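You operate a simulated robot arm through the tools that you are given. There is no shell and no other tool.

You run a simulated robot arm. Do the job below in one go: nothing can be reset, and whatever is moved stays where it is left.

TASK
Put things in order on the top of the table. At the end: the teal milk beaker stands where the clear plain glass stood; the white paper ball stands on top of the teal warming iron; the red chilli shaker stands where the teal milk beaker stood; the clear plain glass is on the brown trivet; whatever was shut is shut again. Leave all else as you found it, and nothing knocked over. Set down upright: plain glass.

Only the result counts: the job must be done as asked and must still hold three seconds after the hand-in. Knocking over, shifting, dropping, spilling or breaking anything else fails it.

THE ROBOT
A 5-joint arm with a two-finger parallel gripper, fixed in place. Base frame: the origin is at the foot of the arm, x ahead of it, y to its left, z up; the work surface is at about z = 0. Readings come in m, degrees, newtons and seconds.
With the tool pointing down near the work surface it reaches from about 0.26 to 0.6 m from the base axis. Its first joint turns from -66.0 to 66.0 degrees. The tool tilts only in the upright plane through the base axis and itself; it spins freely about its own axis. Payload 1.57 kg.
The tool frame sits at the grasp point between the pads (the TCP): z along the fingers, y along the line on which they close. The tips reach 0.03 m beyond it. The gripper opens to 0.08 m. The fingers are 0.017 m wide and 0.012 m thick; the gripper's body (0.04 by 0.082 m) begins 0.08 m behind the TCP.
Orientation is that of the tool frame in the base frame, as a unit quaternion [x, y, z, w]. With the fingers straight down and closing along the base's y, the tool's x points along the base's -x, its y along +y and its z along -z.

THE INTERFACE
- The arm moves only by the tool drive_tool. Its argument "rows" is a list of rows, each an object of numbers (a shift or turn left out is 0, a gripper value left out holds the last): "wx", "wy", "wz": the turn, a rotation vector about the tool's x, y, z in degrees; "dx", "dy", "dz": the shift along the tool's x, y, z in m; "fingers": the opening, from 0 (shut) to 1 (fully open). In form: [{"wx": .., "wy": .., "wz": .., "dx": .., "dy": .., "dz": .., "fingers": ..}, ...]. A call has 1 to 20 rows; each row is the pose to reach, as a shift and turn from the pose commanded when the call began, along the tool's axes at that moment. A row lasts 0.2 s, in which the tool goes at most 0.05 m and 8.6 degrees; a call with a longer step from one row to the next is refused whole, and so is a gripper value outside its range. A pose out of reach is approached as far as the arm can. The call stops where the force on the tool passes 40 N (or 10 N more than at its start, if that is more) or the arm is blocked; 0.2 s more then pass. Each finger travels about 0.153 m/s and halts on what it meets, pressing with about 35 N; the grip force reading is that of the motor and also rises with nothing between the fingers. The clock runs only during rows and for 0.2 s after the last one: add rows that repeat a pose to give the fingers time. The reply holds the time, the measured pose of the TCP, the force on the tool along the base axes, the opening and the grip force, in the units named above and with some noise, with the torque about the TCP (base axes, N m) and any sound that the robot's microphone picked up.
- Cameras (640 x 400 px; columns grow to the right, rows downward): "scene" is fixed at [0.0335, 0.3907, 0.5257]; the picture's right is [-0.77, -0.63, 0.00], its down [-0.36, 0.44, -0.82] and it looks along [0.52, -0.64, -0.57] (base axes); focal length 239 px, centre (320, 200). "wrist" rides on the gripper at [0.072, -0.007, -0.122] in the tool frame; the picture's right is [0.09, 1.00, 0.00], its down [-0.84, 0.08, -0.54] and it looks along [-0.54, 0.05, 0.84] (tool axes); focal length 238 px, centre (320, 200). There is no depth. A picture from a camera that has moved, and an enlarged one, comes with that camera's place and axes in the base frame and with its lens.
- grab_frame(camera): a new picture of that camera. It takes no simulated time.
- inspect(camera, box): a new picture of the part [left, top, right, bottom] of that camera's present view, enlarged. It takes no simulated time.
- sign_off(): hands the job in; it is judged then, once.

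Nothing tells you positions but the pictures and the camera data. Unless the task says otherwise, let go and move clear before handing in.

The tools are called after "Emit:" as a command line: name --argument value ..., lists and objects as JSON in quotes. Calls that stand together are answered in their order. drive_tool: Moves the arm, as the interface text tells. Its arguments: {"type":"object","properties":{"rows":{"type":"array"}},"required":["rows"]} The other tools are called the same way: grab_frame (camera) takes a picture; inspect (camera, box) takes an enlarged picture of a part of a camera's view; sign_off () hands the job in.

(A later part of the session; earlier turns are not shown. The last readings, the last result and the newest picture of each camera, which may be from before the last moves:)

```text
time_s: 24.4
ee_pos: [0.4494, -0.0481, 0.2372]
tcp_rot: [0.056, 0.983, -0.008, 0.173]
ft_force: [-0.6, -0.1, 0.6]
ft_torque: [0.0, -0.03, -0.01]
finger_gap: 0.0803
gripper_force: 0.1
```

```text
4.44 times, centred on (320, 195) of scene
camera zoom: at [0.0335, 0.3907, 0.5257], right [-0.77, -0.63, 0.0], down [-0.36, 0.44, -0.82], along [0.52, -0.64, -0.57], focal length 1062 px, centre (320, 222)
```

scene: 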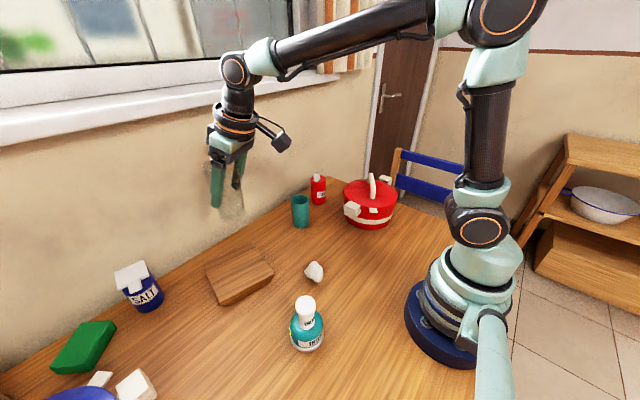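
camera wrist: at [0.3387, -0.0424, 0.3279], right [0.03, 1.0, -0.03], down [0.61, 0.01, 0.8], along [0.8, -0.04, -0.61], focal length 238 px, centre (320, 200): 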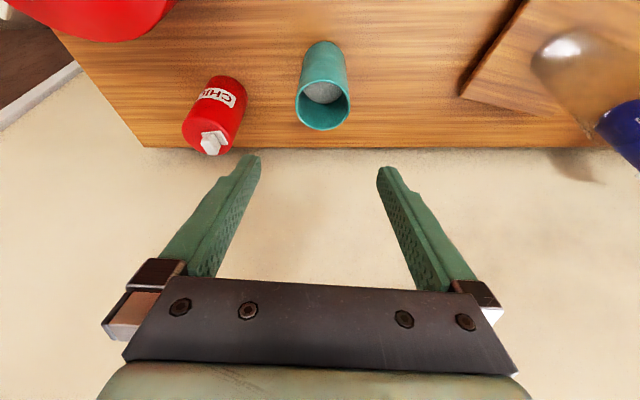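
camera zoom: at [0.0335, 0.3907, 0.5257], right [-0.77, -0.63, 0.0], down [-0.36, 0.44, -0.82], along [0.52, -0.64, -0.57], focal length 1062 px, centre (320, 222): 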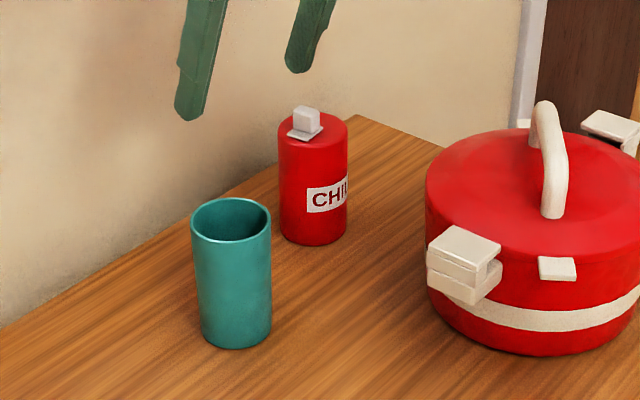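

The beaker is at about (0.473, -0.048), 0.10 m tall, about 0.053 m wide, with something grey inside, so I keep it upright and move gently. Next is the pre-grasp point above it.

Emit:
drive_tool --rows '[{"dx": 0.013, "dy": 0.001, "dz": 0.0165}, {"dx": 0.026, "dy": 0.002, "dz": 0.033}, {"dx": 0.0386, "dy": 0.0025, "dz": 0.0495}, {"dx": 0.0386, "dy": 0.0025, "dz": 0.0495}]'

Emit:
grab_frame --camera "wrist"

Emit:
inspect --camera "scene" --box '[250, 100, 390, 240]'

```text
time_s: 25.4
ee_pos: [0.4345, -0.0432, 0.1774]
tcp_rot: [0.055, 0.983, -0.008, 0.174]
ft_force: [0.4, 0.1, 0.2]
ft_torque: [0.02, 0.0, 0.0]
finger_gap: 0.08
gripper_force: 0.1
```

```text
taken
camera wrist: at [0.3227, -0.0382, 0.267], right [0.02, 1.0, -0.03], down [0.61, 0.01, 0.8], along [0.8, -0.04, -0.6], focal length 238 px, centre (320, 200)
```

wrist: 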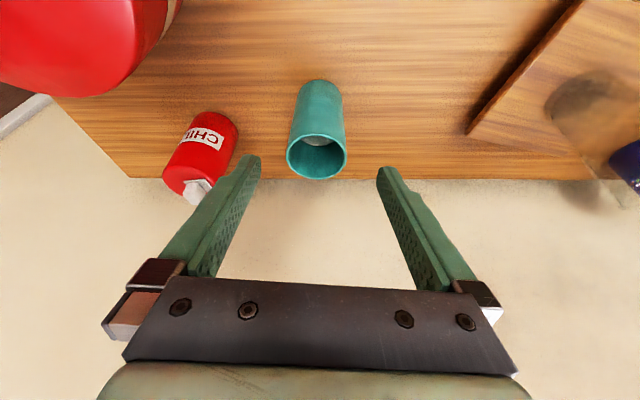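

```text
2.86 times, centred on (320, 170) of scene
camera zoom: at [0.0335, 0.3907, 0.5257], right [-0.77, -0.63, 0.0], down [-0.36, 0.44, -0.82], along [0.52, -0.64, -0.57], focal length 682 px, centre (320, 286)
```

zoom: 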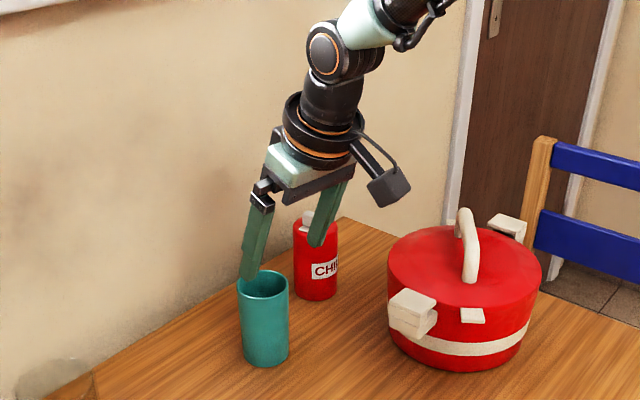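

Alignment is good, about 2 mm to the left. I advance along the tool axis.

Emit:
drive_tool --rows '[{"dz": 0.025, "dy": -0.001}, {"dz": 0.05, "dy": -0.002}, {"dz": 0.07, "dy": -0.002}, {"dz": 0.07, "dy": -0.002}]'

Emit:
grab_frame --camera "wrist"

Emit:
inspect --camera "wrist" --box '[260, 80, 380, 240]'

```text
time_s: 26.4
ee_pos: [0.4543, -0.0469, 0.1112]
tcp_rot: [0.056, 0.983, -0.009, 0.173]
ft_force: [0.2, 0.8, -1.1]
ft_torque: [0.02, -0.05, 0.01]
finger_gap: 0.08
gripper_force: 0.0
```

```text
taken
camera wrist: at [0.3437, -0.0419, 0.2016], right [0.03, 1.0, -0.03], down [0.61, 0.01, 0.8], along [0.8, -0.04, -0.6], focal length 238 px, centre (320, 200)
```

wrist: 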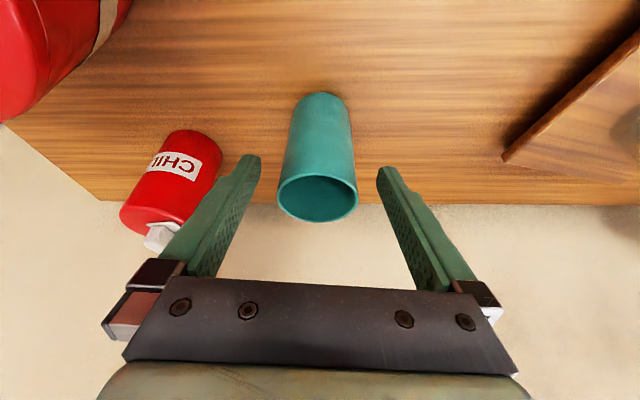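

```text
2.50 times, centred on (320, 160) of wrist
camera zoom: at [0.3437, -0.0419, 0.2016], right [0.03, 1.0, -0.03], down [0.61, 0.01, 0.8], along [0.8, -0.04, -0.6], focal length 596 px, centre (320, 300)
```

zoom: 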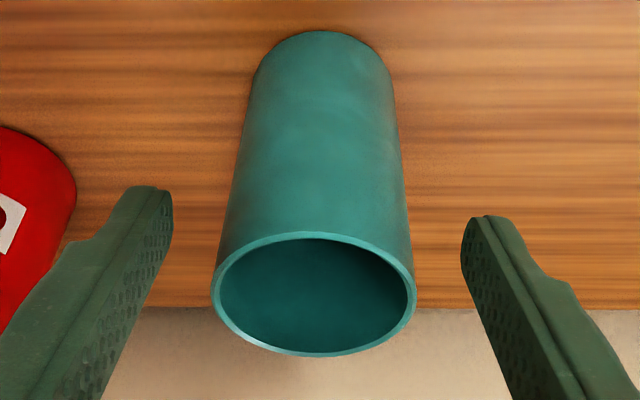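

Centred. I go down the remaining 5.5 cm.

Emit:
drive_tool --rows '[{"dz": 0.02}, {"dz": 0.04}, {"dz": 0.055}, {"dz": 0.055}]'

Emit:
grab_frame --camera "wrist"

Emit:
inspect --camera "scene" --box '[250, 100, 390, 240]'

```text
time_s: 27.4
ee_pos: [0.4725, -0.0493, 0.0596]
tcp_rot: [0.056, 0.983, -0.009, 0.174]
ft_force: [-0.1, -0.9, -0.6]
ft_torque: [0.02, 0.04, 0.02]
finger_gap: 0.0799
gripper_force: 0.2
```

```text
taken
camera wrist: at [0.3614, -0.0448, 0.1505], right [0.03, 1.0, -0.03], down [0.61, 0.01, 0.8], along [0.8, -0.04, -0.6], focal length 238 px, centre (320, 200)
```

wrist: 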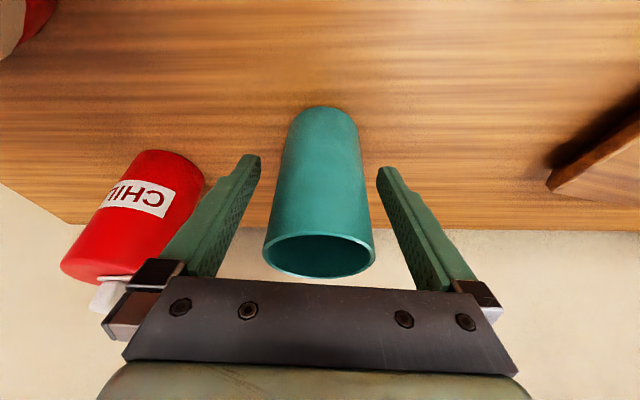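

```text
2.86 times, centred on (320, 170) of scene
camera zoom: at [0.0335, 0.3907, 0.5257], right [-0.77, -0.63, 0.0], down [-0.36, 0.44, -0.82], along [0.52, -0.64, -0.57], focal length 682 px, centre (320, 286)
```

zoom: 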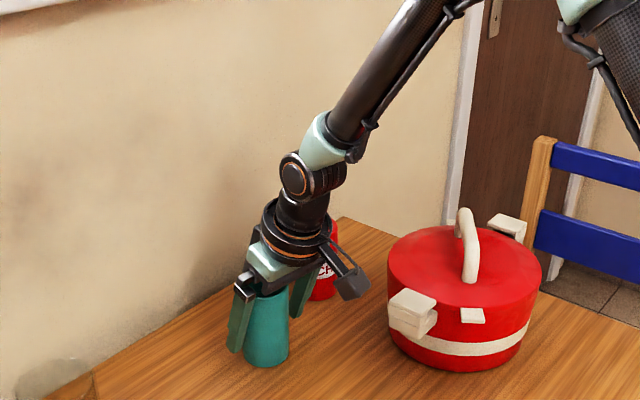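

The fingers straddle the beaker evenly. I close gently, then lift 3 cm.

Emit:
drive_tool --rows '[{"fingers": 0.85}, {"fingers": 0.75}, {"fingers": 0.69}, {"fingers": 0.65}, {"fingers": 0.61}, {"fingers": 0.57}, {"fingers": 0.53}, {"fingers": 0.5}, {"fingers": 0.5}]'

Emit:
drive_tool --rows '[{"dx": -0.0017, "dz": -0.0047}, {"dx": -0.0051, "dz": -0.0141}, {"dx": -0.0103, "dz": -0.0282}, {"dx": -0.0103, "dz": -0.0282}]'

Emit:
grab_frame --camera "wrist"

Emit:
inspect --camera "scene" --box '[250, 100, 390, 240]'

```text
time_s: 29.4
ee_pos: [0.4719, -0.0495, 0.0615]
tcp_rot: [0.056, 0.983, -0.009, 0.173]
ft_force: [-0.2, 0.3, 0.2]
ft_torque: [-0.08, 0.01, -0.01]
finger_gap: 0.0557
gripper_force: 35.1
```

```text
time_s: 30.4
ee_pos: [0.4719, -0.0478, 0.0909]
tcp_rot: [0.056, 0.983, -0.008, 0.174]
ft_force: [-0.1, 0.6, -1.5]
ft_torque: [0.03, 0.01, 0.0]
finger_gap: 0.0556
gripper_force: 34.3
```

```text
taken
camera wrist: at [0.3621, -0.0439, 0.1817], right [0.03, 1.0, -0.03], down [0.61, 0.01, 0.8], along [0.8, -0.04, -0.61], focal length 238 px, centre (320, 200)
```

wrist: 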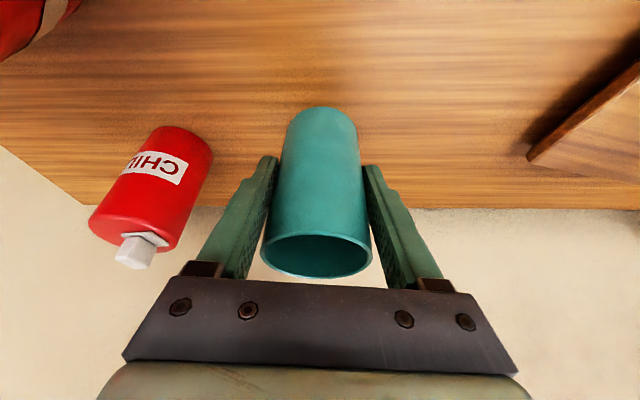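

```text
2.86 times, centred on (320, 170) of scene
camera zoom: at [0.0335, 0.3907, 0.5257], right [-0.77, -0.63, 0.0], down [-0.36, 0.44, -0.82], along [0.52, -0.64, -0.57], focal length 682 px, centre (320, 286)
```

zoom: 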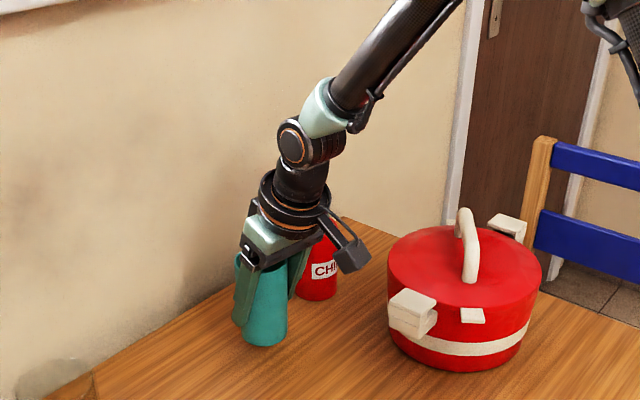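

The beaker is lifted; its old spot is recorded as about (0.472, -0.049). I raise it higher to clear the shaker and the pot.

Emit:
drive_tool --rows '[{"dx": -0.006, "dz": -0.0206}, {"dx": -0.012, "dz": -0.0413}, {"dx": -0.018, "dz": -0.0619}, {"dx": -0.024, "dz": -0.0825}, {"dx": -0.03, "dz": -0.1032}, {"dx": -0.036, "dz": -0.1238}, {"dx": -0.0419, "dz": -0.1444}, {"dx": -0.0419, "dz": -0.1444}]'

Emit:
drive_tool --rows '[{"wx": 0.852, "wz": 2.341, "dx": 0.00041, "dy": -0.0202, "dz": -0.00015}, {"wx": 1.703, "wz": 4.681, "dx": 0.00165, "dy": -0.04037, "dz": -0.0006}, {"wx": 2.555, "wz": 7.022, "dx": 0.00371, "dy": -0.06045, "dz": -0.00135}, {"wx": 3.406, "wz": 9.362, "dx": 0.00659, "dy": -0.08043, "dz": -0.0024}, {"wx": 4.258, "wz": 11.703, "dx": 0.01028, "dy": -0.10025, "dz": -0.00374}, {"wx": 5.109, "wz": 14.044, "dx": 0.01477, "dy": -0.11988, "dz": -0.00538}, {"wx": 5.961, "wz": 16.384, "dx": 0.02007, "dy": -0.13928, "dz": -0.0073}, {"wx": 6.813, "wz": 18.725, "dx": 0.02615, "dy": -0.15843, "dz": -0.00951}, {"wx": 7.664, "wz": 21.065, "dx": 0.03301, "dy": -0.17727, "dz": -0.01201}, {"wx": 8.516, "wz": 23.406, "dx": 0.04063, "dy": -0.19578, "dz": -0.01478}, {"wx": 8.516, "wz": 23.406, "dx": 0.04063, "dy": -0.19578, "dz": -0.01478}]'

Emit:
grab_frame --camera "wrist"

Emit:
grab_frame --camera "scene"

```text
time_s: 32.2
ee_pos: [0.4644, -0.0487, 0.2396]
tcp_rot: [0.055, 0.983, -0.008, 0.173]
ft_force: [-0.9, -0.3, -1.4]
ft_torque: [-0.01, 0.0, -0.03]
finger_gap: 0.0558
gripper_force: 35.5
```

```text
time_s: 34.6
ee_pos: [0.3987, -0.2383, 0.2382]
tcp_rot: [0.267, 0.948, -0.045, 0.168]
ft_force: [1.0, 0.1, -1.6]
ft_torque: [0.0, 0.01, 0.01]
finger_gap: 0.0556
gripper_force: 34.9
```

```text
taken
camera wrist: at [0.3, -0.1875, 0.3288], right [0.44, 0.9, -0.03], down [0.55, -0.25, 0.8], along [0.71, -0.37, -0.61], focal length 238 px, centre (320, 200)
```

wrist: 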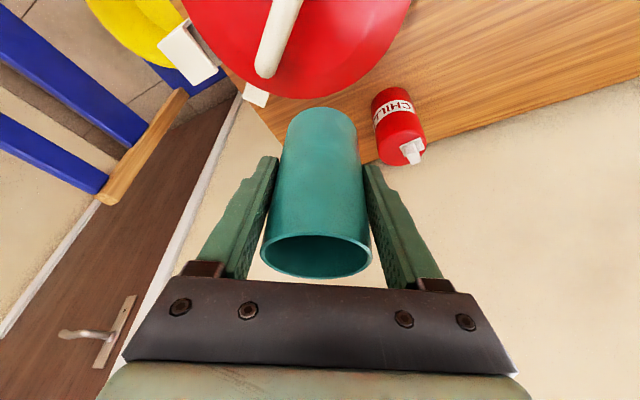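

```text
taken
```

scene: 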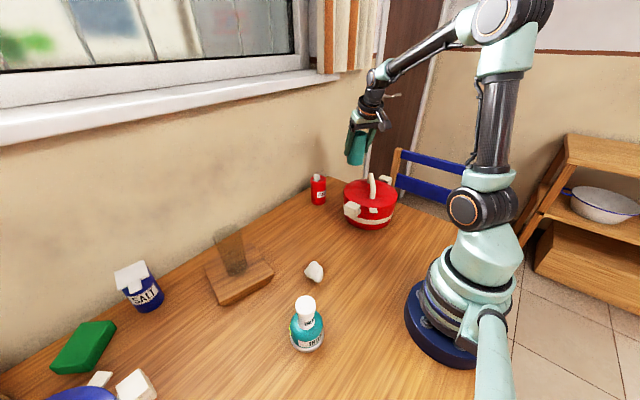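

The beaker is upright and near the target bearing. I carry it outward, then down to about 2.5 cm above the glass's old spot.

Emit:
drive_tool --rows '[{"dx": -0.0188, "dy": 0.0002, "dz": 0.0068}, {"dx": -0.0359, "dy": 0.0004, "dz": 0.0184}, {"dx": -0.0513, "dy": 0.0006, "dz": 0.0346}, {"dx": -0.0649, "dy": 0.0008, "dz": 0.0556}, {"dx": -0.0769, "dy": 0.001, "dz": 0.0812}, {"dx": -0.0824, "dy": 0.0012, "dz": 0.1098}, {"dx": -0.0833, "dy": 0.0015, "dz": 0.1368}, {"dx": -0.0813, "dy": 0.0015, "dz": 0.1626}, {"dx": -0.0765, "dy": 0.0015, "dz": 0.1875}, {"dx": -0.0765, "dy": 0.0015, "dz": 0.1875}]'

Emit:
grab_frame --camera "wrist"

Emit:
inspect --camera "scene" --box '[280, 90, 440, 240]'

```text
time_s: 36.8
ee_pos: [0.5153, -0.3082, 0.0898]
tcp_rot: [0.267, 0.948, -0.045, 0.168]
ft_force: [-0.1, 0.8, -1.1]
ft_torque: [-0.01, 0.02, -0.05]
finger_gap: 0.0555
gripper_force: 35.3
```

```text
taken
camera wrist: at [0.4169, -0.2568, 0.1803], right [0.44, 0.9, -0.03], down [0.55, -0.25, 0.8], along [0.71, -0.37, -0.6], focal length 238 px, centre (320, 200)
```

wrist: 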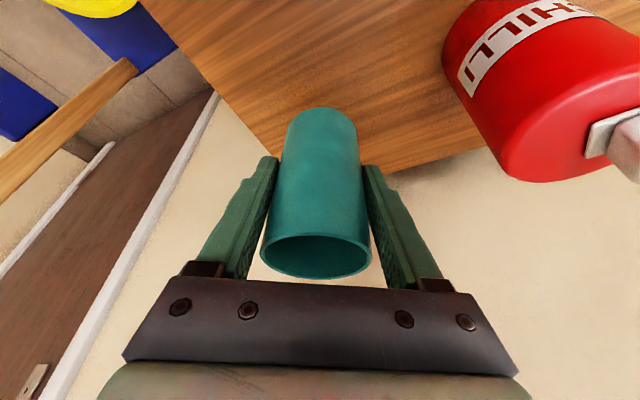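

```text
2.67 times, centred on (360, 165) of scene
camera zoom: at [0.0335, 0.3907, 0.5258], right [-0.77, -0.63, 0.0], down [-0.36, 0.44, -0.82], along [0.52, -0.64, -0.57], focal length 637 px, centre (213, 293)
```

zoom: 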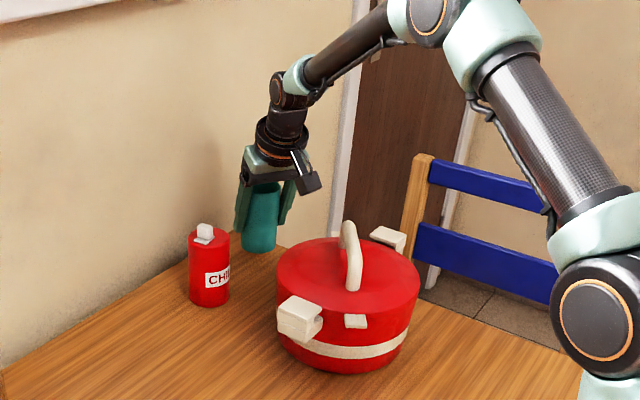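

On position. I lower 2.3 cm, then check the force and go by millimetres.

Emit:
drive_tool --rows '[{"dx": 0.0034, "dz": 0.0094}, {"dx": 0.0062, "dz": 0.0169}, {"dx": 0.0079, "dz": 0.0216}, {"dx": 0.0079, "dz": 0.0216}]'

Emit:
drive_tool --rows '[{"dx": 0.0005, "dz": 0.0014}, {"dx": 0.001, "dz": 0.0028}, {"dx": 0.001, "dz": 0.0028}]'

```text
time_s: 37.8
ee_pos: [0.5154, -0.3089, 0.0649]
tcp_rot: [0.266, 0.948, -0.046, 0.167]
ft_force: [0.9, 0.0, -0.8]
ft_torque: [0.01, 0.01, -0.03]
finger_gap: 0.0555
gripper_force: 34.8
```

```text
time_s: 38.6
ee_pos: [0.5165, -0.3084, 0.0617]
tcp_rot: [0.265, 0.948, -0.045, 0.168]
ft_force: [-0.3, -0.3, -1.6]
ft_torque: [0.0, 0.02, 0.02]
finger_gap: 0.0554
gripper_force: 34.8
```

Almost down: still no contact. I go another millimetre at a time.

Emit:
drive_tool --rows '[{"dx": 0.00034, "dz": 0.00094}, {"dx": 0.00034, "dz": 0.00094}]'

Emit:
drive_tool --rows '[{"dx": 0.00034, "dz": 0.00094}, {"dx": 0.00034, "dz": 0.00094}]'

```text
time_s: 39.2
ee_pos: [0.5163, -0.307, 0.0635]
tcp_rot: [0.266, 0.948, -0.046, 0.167]
ft_force: [-0.4, 0.2, -0.6]
ft_torque: [0.0, 0.02, -0.01]
finger_gap: 0.0555
gripper_force: 34.7
```

```text
time_s: 39.8
ee_pos: [0.5157, -0.3076, 0.0613]
tcp_rot: [0.265, 0.948, -0.045, 0.168]
ft_force: [0.3, -0.3, -1.7]
ft_torque: [0.02, 0.01, -0.02]
finger_gap: 0.0552
gripper_force: 34.7
```

Emit:
drive_tool --rows '[{"dx": 0.00034, "dz": 0.00094}, {"dx": 0.00034, "dz": 0.00094}]'

Emit:
drive_tool --rows '[{"dx": 0.00034, "dz": 0.00094}, {"dx": 0.00034, "dz": 0.00094}]'

```text
time_s: 40.4
ee_pos: [0.5147, -0.3072, 0.0596]
tcp_rot: [0.266, 0.948, -0.045, 0.167]
ft_force: [-0.4, 0.8, 0.0]
ft_torque: [-0.01, 0.01, -0.03]
finger_gap: 0.0553
gripper_force: 35.2
```

```text
time_s: 41.0
ee_pos: [0.5153, -0.3085, 0.0603]
tcp_rot: [0.266, 0.948, -0.045, 0.167]
ft_force: [-0.4, 1.4, 4.4]
ft_torque: [0.0, 0.1, -0.04]
finger_gap: 0.0556
gripper_force: 35.1
```

Contact is light (about 5 N). I open the fingers slowly.

Emit:
drive_tool --rows '[{"fingers": 0.66}, {"fingers": 0.7}, {"fingers": 0.74}, {"fingers": 0.8}, {"fingers": 0.9}, {"fingers": 1.0}, {"fingers": 1.0}]'

Emit:
grab_frame --camera "wrist"

Emit:
inspect --camera "scene" --box '[280, 90, 440, 240]'

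```text
time_s: 42.6
ee_pos: [0.5149, -0.3076, 0.0599]
tcp_rot: [0.266, 0.948, -0.044, 0.168]
ft_force: [0.2, 0.6, 0.3]
ft_torque: [-0.02, -0.01, 0.03]
finger_gap: 0.0802
gripper_force: 0.1
```

```text
taken
camera wrist: at [0.4167, -0.257, 0.1503], right [0.44, 0.9, -0.03], down [0.55, -0.25, 0.8], along [0.71, -0.37, -0.6], focal length 238 px, centre (320, 200)
```

wrist: 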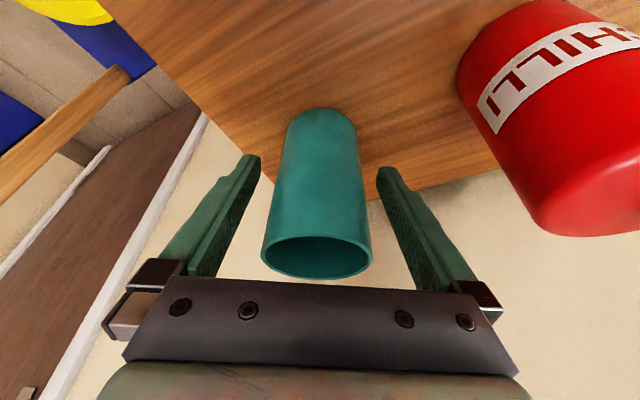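

```text
2.67 times, centred on (360, 165) of scene
camera zoom: at [0.0335, 0.3907, 0.5257], right [-0.77, -0.63, 0.0], down [-0.36, 0.44, -0.82], along [0.52, -0.64, -0.57], focal length 637 px, centre (213, 293)
```

zoom: 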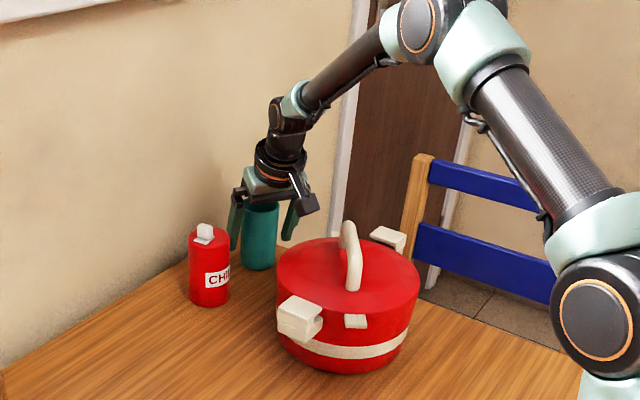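

The beaker stands where the glass was. I retreat along the tool axis.

Emit:
drive_tool --rows '[{"dz": -0.02}, {"dz": -0.045}, {"dz": -0.075}, {"dz": -0.11}, {"dz": -0.145}, {"dz": -0.145}]'

Emit:
grab_frame --camera "wrist"

Emit:
inspect --camera "scene" --box '[270, 140, 430, 240]'

```text
time_s: 44.0
ee_pos: [0.4708, -0.2816, 0.1971]
tcp_rot: [0.266, 0.948, -0.046, 0.168]
ft_force: [-0.2, 0.2, -0.3]
ft_torque: [-0.03, 0.03, 0.03]
finger_gap: 0.0798
gripper_force: 0.0
```

```text
taken
camera wrist: at [0.373, -0.231, 0.287], right [0.44, 0.9, -0.03], down [0.55, -0.25, 0.8], along [0.71, -0.37, -0.61], focal length 238 px, centre (320, 200)
```

wrist: 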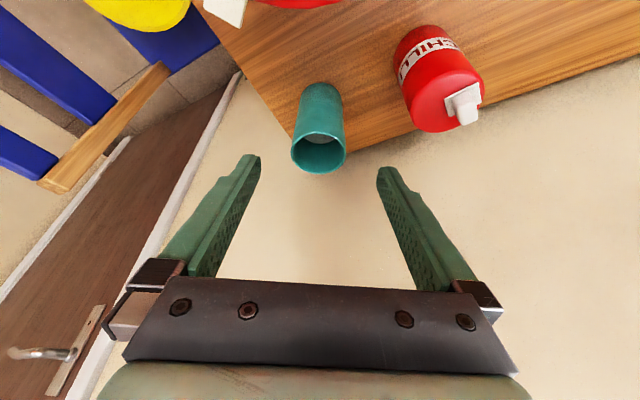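

```text
4.00 times, centred on (350, 190) of scene
camera zoom: at [0.0335, 0.3907, 0.5257], right [-0.77, -0.63, 0.0], down [-0.36, 0.44, -0.82], along [0.52, -0.64, -0.57], focal length 956 px, centre (200, 240)
```

zoom: 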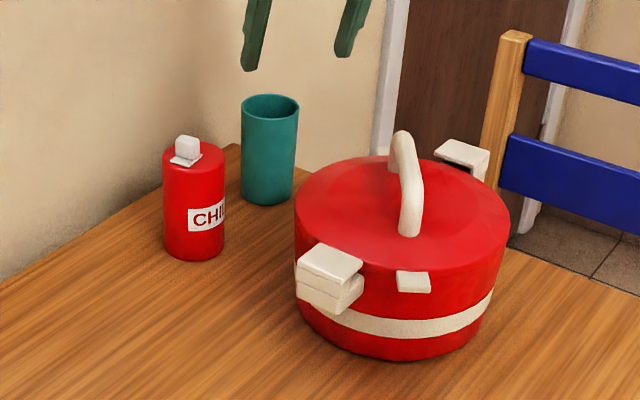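

The beaker's base sits exactly where the glass's base was. Next is the chilli shaker at about (0.508, -0.180): I move above it, turning the tool to its bearing.

Emit:
drive_tool --rows '[{"wx": -1.02, "wz": -2.8, "dx": 0.0165, "dy": 0.0241, "dz": -0.0045}, {"wx": -2.04, "wz": -5.6, "dx": 0.033, "dy": 0.0481, "dz": -0.009}, {"wx": -3.05, "wz": -8.4, "dx": 0.0494, "dy": 0.0722, "dz": -0.0136}, {"wx": -4.07, "wz": -11.19, "dx": 0.0659, "dy": 0.0963, "dz": -0.0181}, {"wx": -4.07, "wz": -11.19, "dx": 0.0659, "dy": 0.0963, "dz": -0.0181}]'

Emit:
grab_frame --camera "wrist"

Emit:
inspect --camera "wrist" --box '[240, 60, 400, 180]'

Emit:
inspect --camera "scene" --box '[270, 100, 410, 220]'

```text
time_s: 45.2
ee_pos: [0.4619, -0.1634, 0.1926]
tcp_rot: [0.166, 0.971, -0.029, 0.171]
ft_force: [-0.3, 0.6, 0.3]
ft_torque: [-0.02, 0.01, -0.01]
finger_gap: 0.0797
gripper_force: 0.0
```

```text
taken
camera wrist: at [0.3547, -0.1332, 0.283], right [0.25, 0.97, -0.03], down [0.59, -0.13, 0.8], along [0.77, -0.22, -0.6], focal length 238 px, centre (320, 200)
```

wrist: 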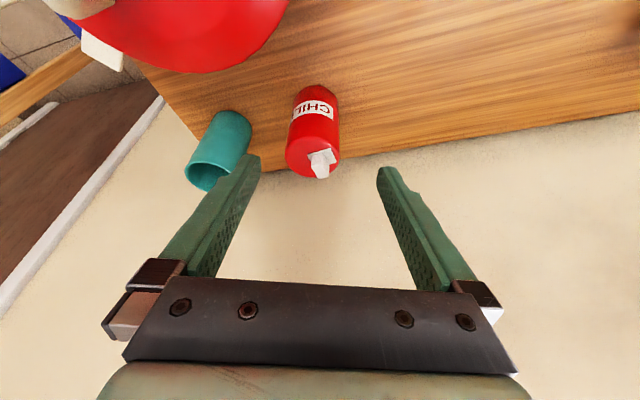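

```text
3.33 times, centred on (320, 120) of wrist
camera zoom: at [0.3547, -0.1332, 0.283], right [0.25, 0.97, -0.03], down [0.59, -0.13, 0.8], along [0.77, -0.22, -0.6], focal length 794 px, centre (320, 467)
```

zoom: 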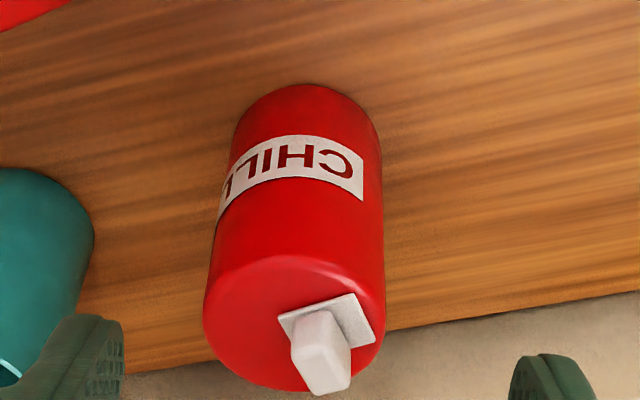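

```text
3.33 times, centred on (340, 160) of scene
camera zoom: at [0.0335, 0.3907, 0.5257], right [-0.77, -0.63, 0.0], down [-0.36, 0.44, -0.82], along [0.52, -0.64, -0.57], focal length 796 px, centre (253, 333)
```

zoom: 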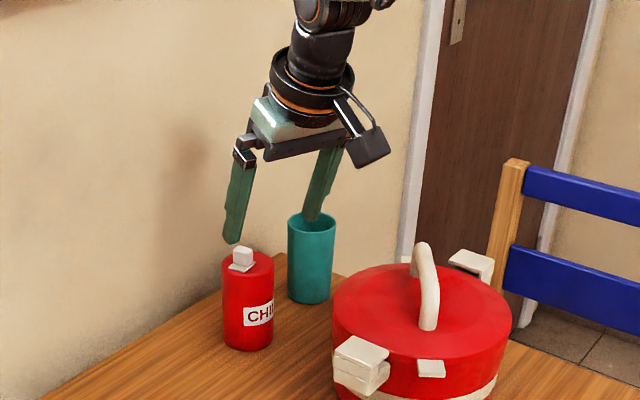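

The shaker lies about 6 mm left and 8 mm further out than I aimed. I correct for that and advance half way.

Emit:
drive_tool --rows '[{"dx": -0.0075, "dy": -0.006, "dz": 0.0027}, {"dx": -0.0075, "dy": -0.006, "dz": 0.0127}, {"dx": -0.0075, "dy": -0.006, "dz": 0.0327}, {"dx": -0.0075, "dy": -0.006, "dz": 0.0527}, {"dx": -0.0075, "dy": -0.006, "dz": 0.0527}]'

Emit:
grab_frame --camera "wrist"

Emit:
inspect --camera "scene" --box '[270, 100, 410, 220]'

```text
time_s: 46.4
ee_pos: [0.4863, -0.1782, 0.1451]
tcp_rot: [0.167, 0.971, -0.032, 0.171]
ft_force: [-0.1, -0.1, 0.1]
ft_torque: [-0.03, 0.02, 0.0]
finger_gap: 0.0799
gripper_force: 0.0
```

```text
taken
camera wrist: at [0.3791, -0.1482, 0.2346], right [0.25, 0.97, -0.04], down [0.59, -0.13, 0.8], along [0.76, -0.22, -0.61], focal length 238 px, centre (320, 200)
```

wrist: 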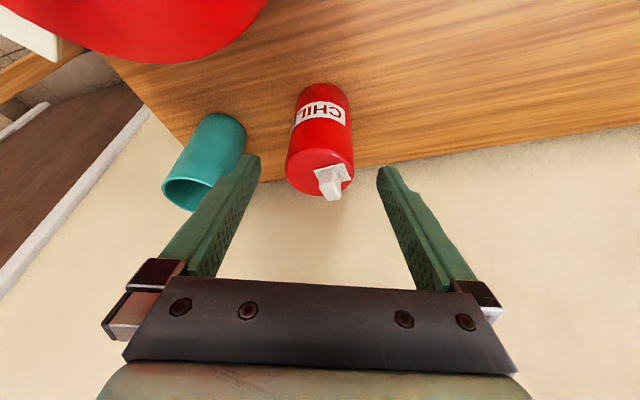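

```text
3.33 times, centred on (340, 160) of scene
camera zoom: at [0.0335, 0.3907, 0.5257], right [-0.77, -0.63, 0.0], down [-0.36, 0.44, -0.82], along [0.52, -0.64, -0.57], focal length 796 px, centre (253, 333)
```

zoom: 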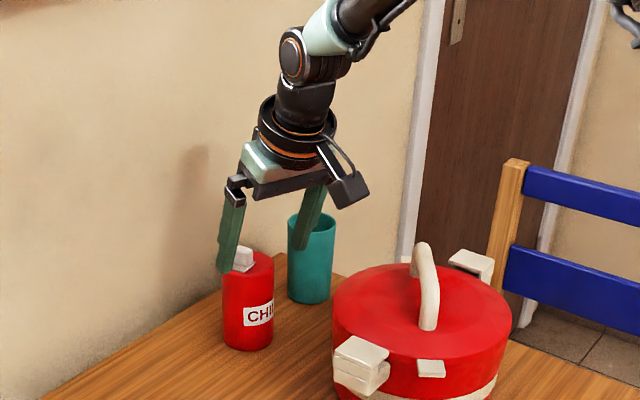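

Centred now. I continue down the axis.

Emit:
drive_tool --rows '[{"dz": 0.02}, {"dz": 0.04}, {"dz": 0.06}, {"dz": 0.06}]'

Emit:
grab_frame --camera "wrist"

Emit:
inspect --camera "scene" --box '[270, 100, 410, 220]'

```text
time_s: 47.4
ee_pos: [0.5066, -0.1846, 0.0855]
tcp_rot: [0.167, 0.97, -0.031, 0.171]
ft_force: [-0.4, -0.2, -0.9]
ft_torque: [-0.01, -0.02, 0.0]
finger_gap: 0.0802
gripper_force: 0.0
```

```text
taken
camera wrist: at [0.399, -0.1543, 0.1762], right [0.25, 0.97, -0.03], down [0.59, -0.13, 0.8], along [0.76, -0.22, -0.61], focal length 238 px, centre (320, 200)
```

wrist: 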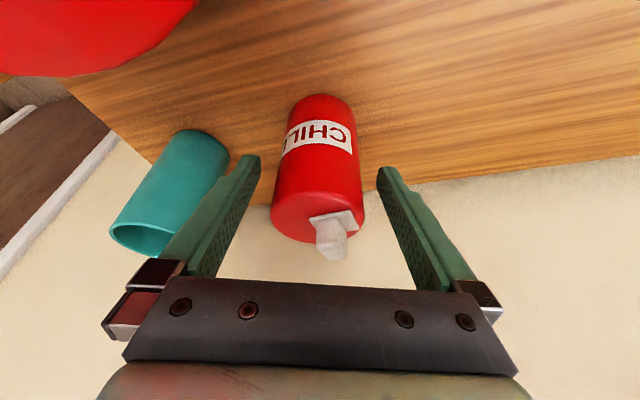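

```text
3.33 times, centred on (340, 160) of scene
camera zoom: at [0.0335, 0.3907, 0.5257], right [-0.77, -0.63, 0.0], down [-0.36, 0.44, -0.82], along [0.52, -0.64, -0.57], focal length 796 px, centre (253, 333)
```

zoom: 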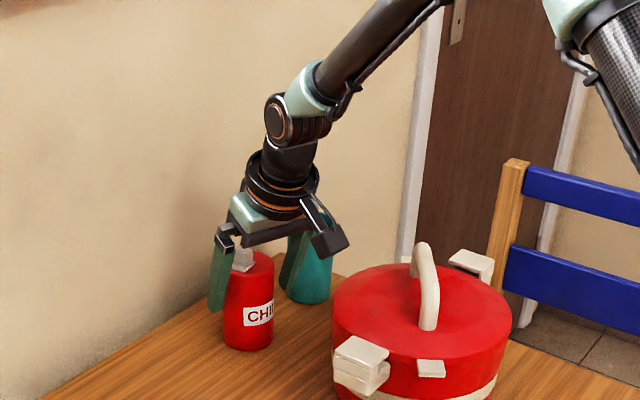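

Well centred. A final 2.4 cm down, then I close gently.

Emit:
drive_tool --rows '[{"dz": 0.012}, {"dz": 0.024}, {"dz": 0.024}]'

Emit:
drive_tool --rows '[{"fingers": 0.88}, {"fingers": 0.8}, {"fingers": 0.74}, {"fingers": 0.7}, {"fingers": 0.66}, {"fingers": 0.62}, {"fingers": 0.58}, {"fingers": 0.55}, {"fingers": 0.55}]'

Emit:
grab_frame --camera "wrist"

```text
time_s: 48.2
ee_pos: [0.5144, -0.1884, 0.0638]
tcp_rot: [0.167, 0.971, -0.031, 0.171]
ft_force: [0.2, 1.1, -0.7]
ft_torque: [0.0, -0.01, -0.01]
finger_gap: 0.0802
gripper_force: 0.0
```

```text
time_s: 50.2
ee_pos: [0.5146, -0.1882, 0.0648]
tcp_rot: [0.167, 0.971, -0.031, 0.171]
ft_force: [0.3, 0.2, 1.3]
ft_torque: [0.02, 0.01, -0.01]
finger_gap: 0.0567
gripper_force: 35.1
```

```text
taken
camera wrist: at [0.4069, -0.1571, 0.1549], right [0.25, 0.97, -0.03], down [0.59, -0.13, 0.8], along [0.76, -0.22, -0.61], focal length 238 px, centre (320, 200)
```

wrist: 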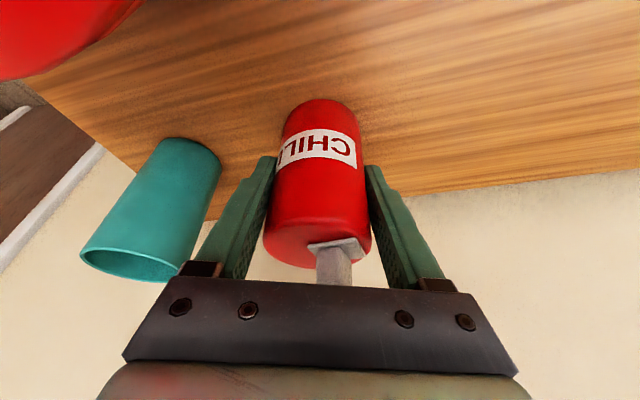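

The shaker is held. I lift it 3 cm and check.

Emit:
drive_tool --rows '[{"dx": -0.0017, "dz": -0.0047}, {"dx": -0.0051, "dz": -0.0141}, {"dx": -0.0103, "dz": -0.0282}, {"dx": -0.0103, "dz": -0.0282}]'

Emit:
grab_frame --camera "wrist"

Emit:
inspect --camera "scene" --box '[270, 100, 410, 220]'

```text
time_s: 51.2
ee_pos: [0.5146, -0.1876, 0.094]
tcp_rot: [0.167, 0.97, -0.031, 0.171]
ft_force: [-0.5, -0.2, -0.6]
ft_torque: [0.02, 0.03, 0.05]
finger_gap: 0.0567
gripper_force: 35.1
```

```text
taken
camera wrist: at [0.4075, -0.157, 0.1856], right [0.25, 0.97, -0.03], down [0.59, -0.13, 0.8], along [0.76, -0.22, -0.61], focal length 238 px, centre (320, 200)
```

wrist: 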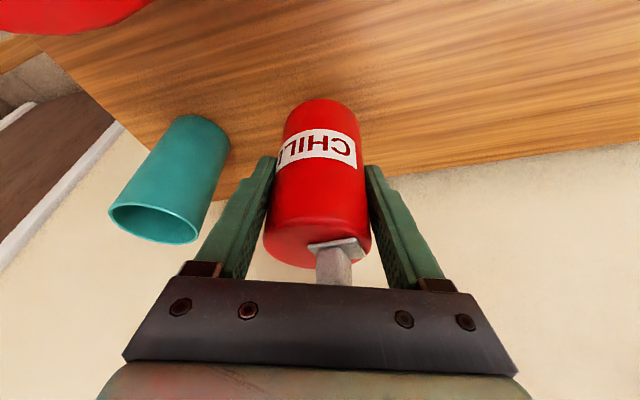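

```text
3.33 times, centred on (340, 160) of scene
camera zoom: at [0.0335, 0.3907, 0.5257], right [-0.77, -0.63, 0.0], down [-0.36, 0.44, -0.82], along [0.52, -0.64, -0.57], focal length 796 px, centre (253, 333)
```

zoom: 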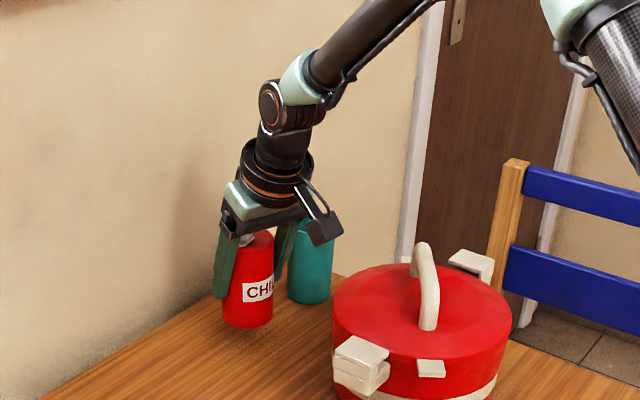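

The shaker hangs clear and the path to the beaker's old spot is free. I carry it over low, turning the tool with the bearing.

Emit:
drive_tool --rows '[{"wx": -0.66, "wz": -1.83, "dx": 0.0116, "dy": 0.0167, "dz": -0.0042}, {"wx": -1.33, "wz": -3.65, "dx": 0.0233, "dy": 0.0334, "dz": -0.0085}, {"wx": -1.99, "wz": -5.48, "dx": 0.0349, "dy": 0.0501, "dz": -0.0127}, {"wx": -2.66, "wz": -7.3, "dx": 0.0465, "dy": 0.0667, "dz": -0.0169}, {"wx": -3.32, "wz": -9.13, "dx": 0.0581, "dy": 0.0834, "dz": -0.0211}, {"wx": -3.99, "wz": -10.95, "dx": 0.0698, "dy": 0.1001, "dz": -0.0254}, {"wx": -4.65, "wz": -12.78, "dx": 0.0814, "dy": 0.1168, "dz": -0.0296}, {"wx": -4.65, "wz": -12.78, "dx": 0.0814, "dy": 0.1168, "dz": -0.0296}]'

Emit:
grab_frame --camera "wrist"

Emit:
inspect --camera "scene" --box '[250, 100, 390, 240]'

```text
time_s: 53.0
ee_pos: [0.4733, -0.0502, 0.0928]
tcp_rot: [0.052, 0.983, -0.01, 0.173]
ft_force: [0.2, 0.3, -1.3]
ft_torque: [-0.01, 0.01, 0.02]
finger_gap: 0.0566
gripper_force: 35.0
```

```text
taken
camera wrist: at [0.3617, -0.0454, 0.1842], right [0.02, 1.0, -0.03], down [0.61, 0.02, 0.8], along [0.8, -0.03, -0.61], focal length 238 px, centre (320, 200)
```

wrist: 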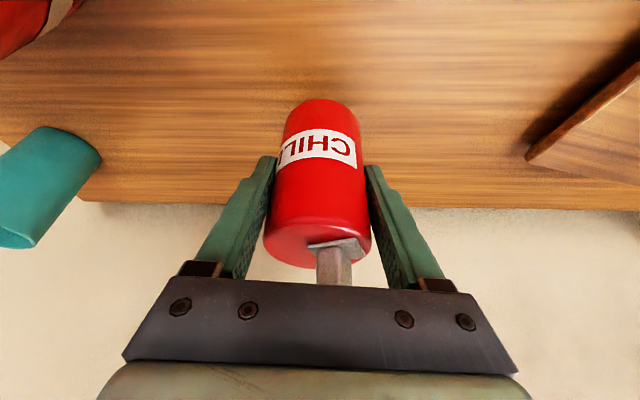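

```text
2.86 times, centred on (320, 170) of scene
camera zoom: at [0.0335, 0.3907, 0.5257], right [-0.77, -0.63, 0.0], down [-0.36, 0.44, -0.82], along [0.52, -0.64, -0.57], focal length 682 px, centre (320, 286)
```

zoom: 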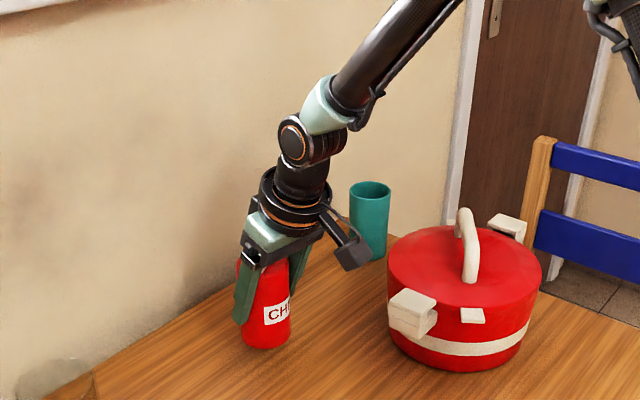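

On the spot. I lower the shaker to just above the table, then by millimetres.

Emit:
drive_tool --rows '[{"dx": 0.0034, "dz": 0.0094}, {"dx": 0.0062, "dz": 0.0169}, {"dx": 0.0085, "dz": 0.0235}, {"dx": 0.0085, "dz": 0.0235}]'

Emit:
drive_tool --rows '[{"dx": 0.0005, "dz": 0.0014}, {"dx": 0.0009, "dz": 0.0024}, {"dx": 0.0009, "dz": 0.0024}]'

Emit:
drive_tool --rows '[{"dx": 0.00034, "dz": 0.00094}, {"dx": 0.00034, "dz": 0.00094}]'

```text
time_s: 54.0
ee_pos: [0.4731, -0.0483, 0.0695]
tcp_rot: [0.05, 0.984, -0.009, 0.173]
ft_force: [0.1, -0.4, -0.1]
ft_torque: [0.04, 0.01, 0.05]
finger_gap: 0.057
gripper_force: 35.1
```

```text
time_s: 54.8
ee_pos: [0.4721, -0.0484, 0.067]
tcp_rot: [0.051, 0.983, -0.009, 0.174]
ft_force: [0.4, -0.5, -1.2]
ft_torque: [-0.02, 0.02, -0.02]
finger_gap: 0.0569
gripper_force: 35.2
```

```text
time_s: 55.4
ee_pos: [0.4719, -0.0493, 0.065]
tcp_rot: [0.051, 0.984, -0.009, 0.173]
ft_force: [-0.2, 0.0, -0.8]
ft_torque: [-0.01, 0.0, 0.01]
finger_gap: 0.0568
gripper_force: 34.7
```

Emit:
drive_tool --rows '[{"dx": 0.00034, "dz": 0.00094}, {"dx": 0.00034, "dz": 0.00094}]'

Emit:
drive_tool --rows '[{"dx": 0.00027, "dz": 0.00075}, {"dx": 0.00027, "dz": 0.00075}]'

```text
time_s: 56.0
ee_pos: [0.4718, -0.049, 0.0646]
tcp_rot: [0.051, 0.983, -0.009, 0.174]
ft_force: [0.2, 0.6, -1.8]
ft_torque: [-0.01, 0.0, -0.01]
finger_gap: 0.057
gripper_force: 35.6
```

```text
time_s: 56.6
ee_pos: [0.4722, -0.0502, 0.0631]
tcp_rot: [0.05, 0.983, -0.008, 0.174]
ft_force: [-0.4, 1.0, 1.2]
ft_torque: [0.0, 0.06, -0.04]
finger_gap: 0.0569
gripper_force: 34.6
```

Emit:
drive_tool --rows '[{"dx": 0.0002, "dz": 0.0005}, {"dx": 0.0002, "dz": 0.0005}]'

```text
time_s: 57.2
ee_pos: [0.472, -0.0496, 0.0644]
tcp_rot: [0.05, 0.983, -0.008, 0.174]
ft_force: [-0.2, -1.0, 10.6]
ft_torque: [-0.25, 0.26, 0.03]
finger_gap: 0.0568
gripper_force: 34.9
```

Contact is made. I ease off half a millimetre and open slowly.

Emit:
drive_tool --rows '[{"dx": -0.0002, "dz": -0.0005}, {"dx": -0.0002, "dz": -0.0005}, {"dx": -0.0002, "dz": -0.0005, "fingers": 0.67}, {"dx": -0.0002, "dz": -0.0005, "fingers": 0.71}, {"dx": -0.0002, "dz": -0.0005, "fingers": 0.75}, {"dx": -0.0002, "dz": -0.0005, "fingers": 0.8}, {"dx": -0.0002, "dz": -0.0005, "fingers": 0.9}, {"dx": -0.0002, "dz": -0.0005, "fingers": 1.0}, {"dx": -0.0002, "dz": -0.0005, "fingers": 1.0}]'

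Emit:
grab_frame --camera "wrist"

Emit:
inspect --camera "scene" --box '[250, 100, 390, 240]'

```text
time_s: 59.2
ee_pos: [0.4715, -0.049, 0.0634]
tcp_rot: [0.051, 0.984, -0.009, 0.173]
ft_force: [-0.4, -0.5, 0.3]
ft_torque: [0.0, 0.03, 0.02]
finger_gap: 0.0803
gripper_force: 0.1
```

```text
taken
camera wrist: at [0.3595, -0.0444, 0.154], right [0.02, 1.0, -0.03], down [0.61, 0.02, 0.8], along [0.8, -0.03, -0.61], focal length 238 px, centre (320, 200)
```

wrist: 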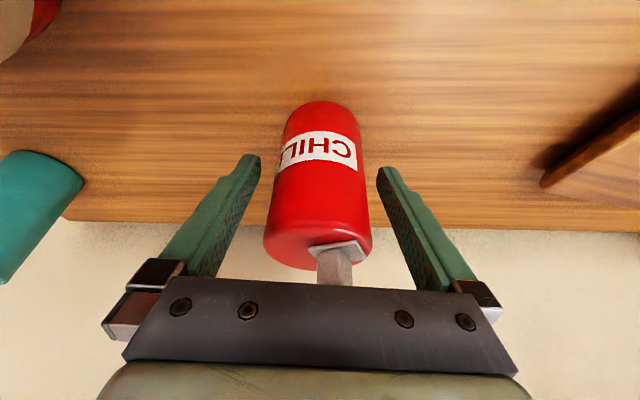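

```text
2.86 times, centred on (320, 170) of scene
camera zoom: at [0.0335, 0.3907, 0.5257], right [-0.77, -0.63, 0.0], down [-0.36, 0.44, -0.82], along [0.52, -0.64, -0.57], focal length 682 px, centre (320, 286)
```

zoom: 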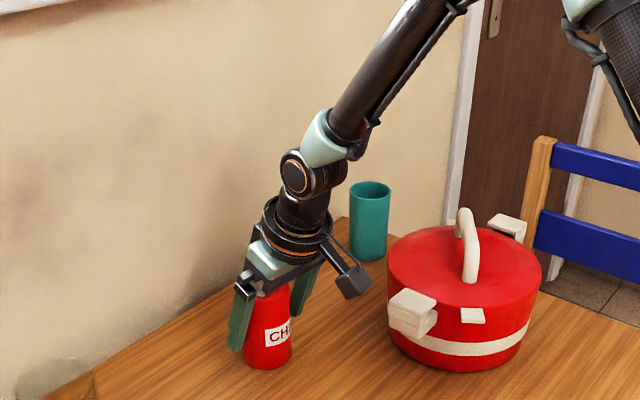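

The shaker stands free on the beaker's old spot. I retreat along the tool axis.

Emit:
drive_tool --rows '[{"dz": -0.02}, {"dz": -0.045}, {"dz": -0.08}, {"dz": -0.115}, {"dz": -0.15}, {"dz": -0.18}, {"dz": -0.18}]'

Emit:
grab_frame --camera "wrist"

Emit:
grab_frame --camera "scene"

```text
time_s: 60.8
ee_pos: [0.4106, -0.0396, 0.2352]
tcp_rot: [0.05, 0.983, -0.008, 0.174]
ft_force: [-0.1, 0.0, -0.4]
ft_torque: [0.0, -0.02, -0.01]
finger_gap: 0.0801
gripper_force: 0.1
```

```text
taken
camera wrist: at [0.2995, -0.0361, 0.326], right [0.02, 1.0, -0.03], down [0.61, 0.01, 0.8], along [0.8, -0.03, -0.61], focal length 238 px, centre (320, 200)
```

wrist: 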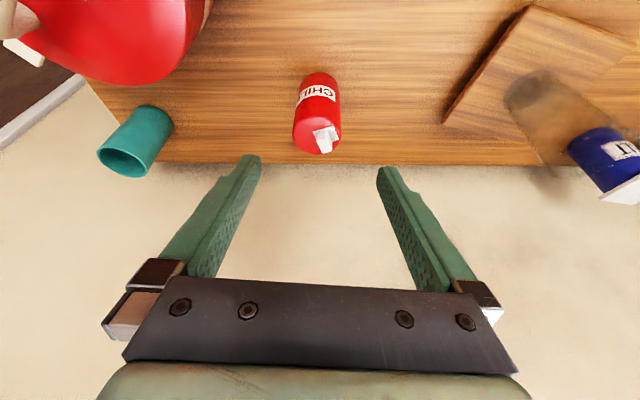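

```text
taken
```

scene: 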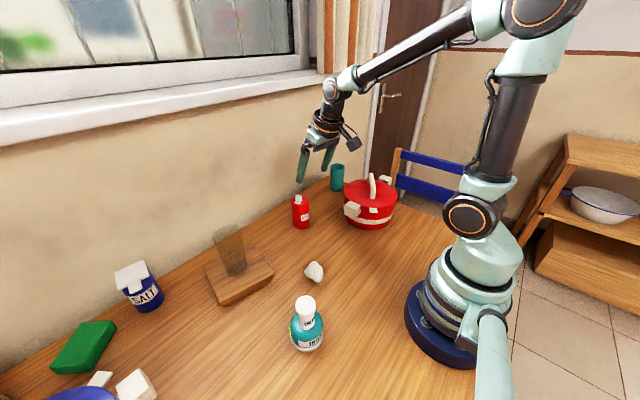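

Beaker and shaker are in place. Next is the paper ball: I bring the tool back to vertical and move toward the ball for a closer look.

Emit:
drive_tool --rows '[{"wy": 7}, {"wy": 14}, {"wy": 20}, {"wy": 20}]'

```text
time_s: 61.8
ee_pos: [0.4103, -0.042, 0.2342]
tcp_rot: [0.052, 0.999, 0.001, -0.001]
ft_force: [0.5, 0.3, -0.1]
ft_torque: [0.02, -0.03, 0.0]
finger_gap: 0.0801
gripper_force: 0.0
```

Emit:
drive_tool --rows '[{"wz": -4.6, "dx": 0.03, "dy": 0.0174, "dz": -0.0092}, {"wz": -9.2, "dx": 0.06, "dy": 0.0347, "dz": -0.0184}, {"wz": -13.8, "dx": 0.09, "dy": 0.0521, "dz": -0.0276}, {"wz": -18.4, "dx": 0.12, "dy": 0.0694, "dz": -0.0368}, {"wz": -23, "dx": 0.15, "dy": 0.0868, "dz": -0.046}, {"wz": -23, "dx": 0.15, "dy": 0.0868, "dz": -0.046}]'

Emit:
grab_frame --camera "wrist"

Emit:
inspect --camera "scene" --box '[260, 240, 360, 360]'

```text
time_s: 63.2
ee_pos: [0.2686, 0.0594, 0.279]
tcp_rot: [-0.15, 0.989, 0.0, -0.001]
ft_force: [0.7, 0.3, 1.0]
ft_torque: [0.01, 0.01, 0.01]
finger_gap: 0.08
gripper_force: 0.0
```

```text
taken
camera wrist: at [0.201, 0.0328, 0.4018], right [-0.38, 0.92, 0.0], down [0.78, 0.32, 0.54], along [0.5, 0.21, -0.84], focal length 238 px, centre (320, 200)
```

wrist: 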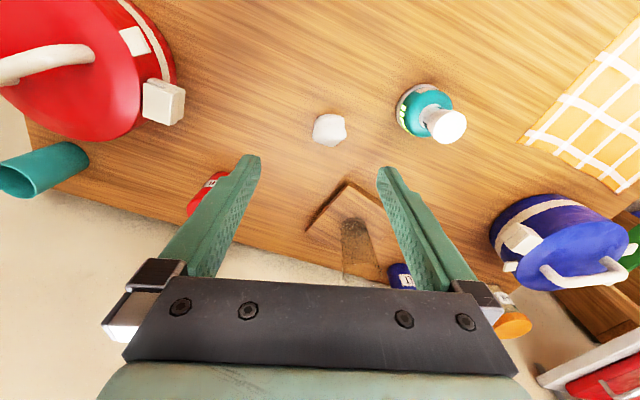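

```text
3.33 times, centred on (310, 300) of scene
camera zoom: at [0.0335, 0.3907, 0.5257], right [-0.77, -0.63, 0.0], down [-0.36, 0.44, -0.82], along [0.52, -0.64, -0.57], focal length 796 px, centre (353, -133)
```

zoom: 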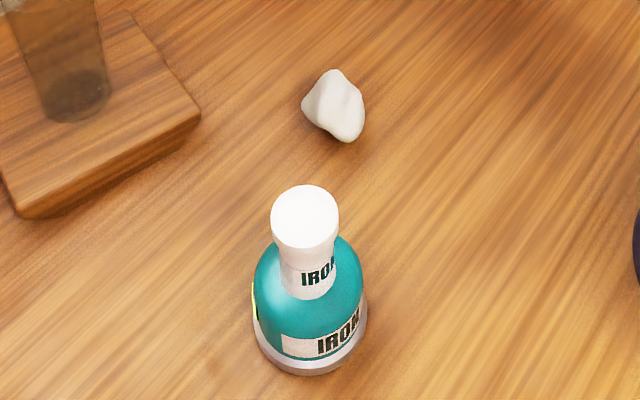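

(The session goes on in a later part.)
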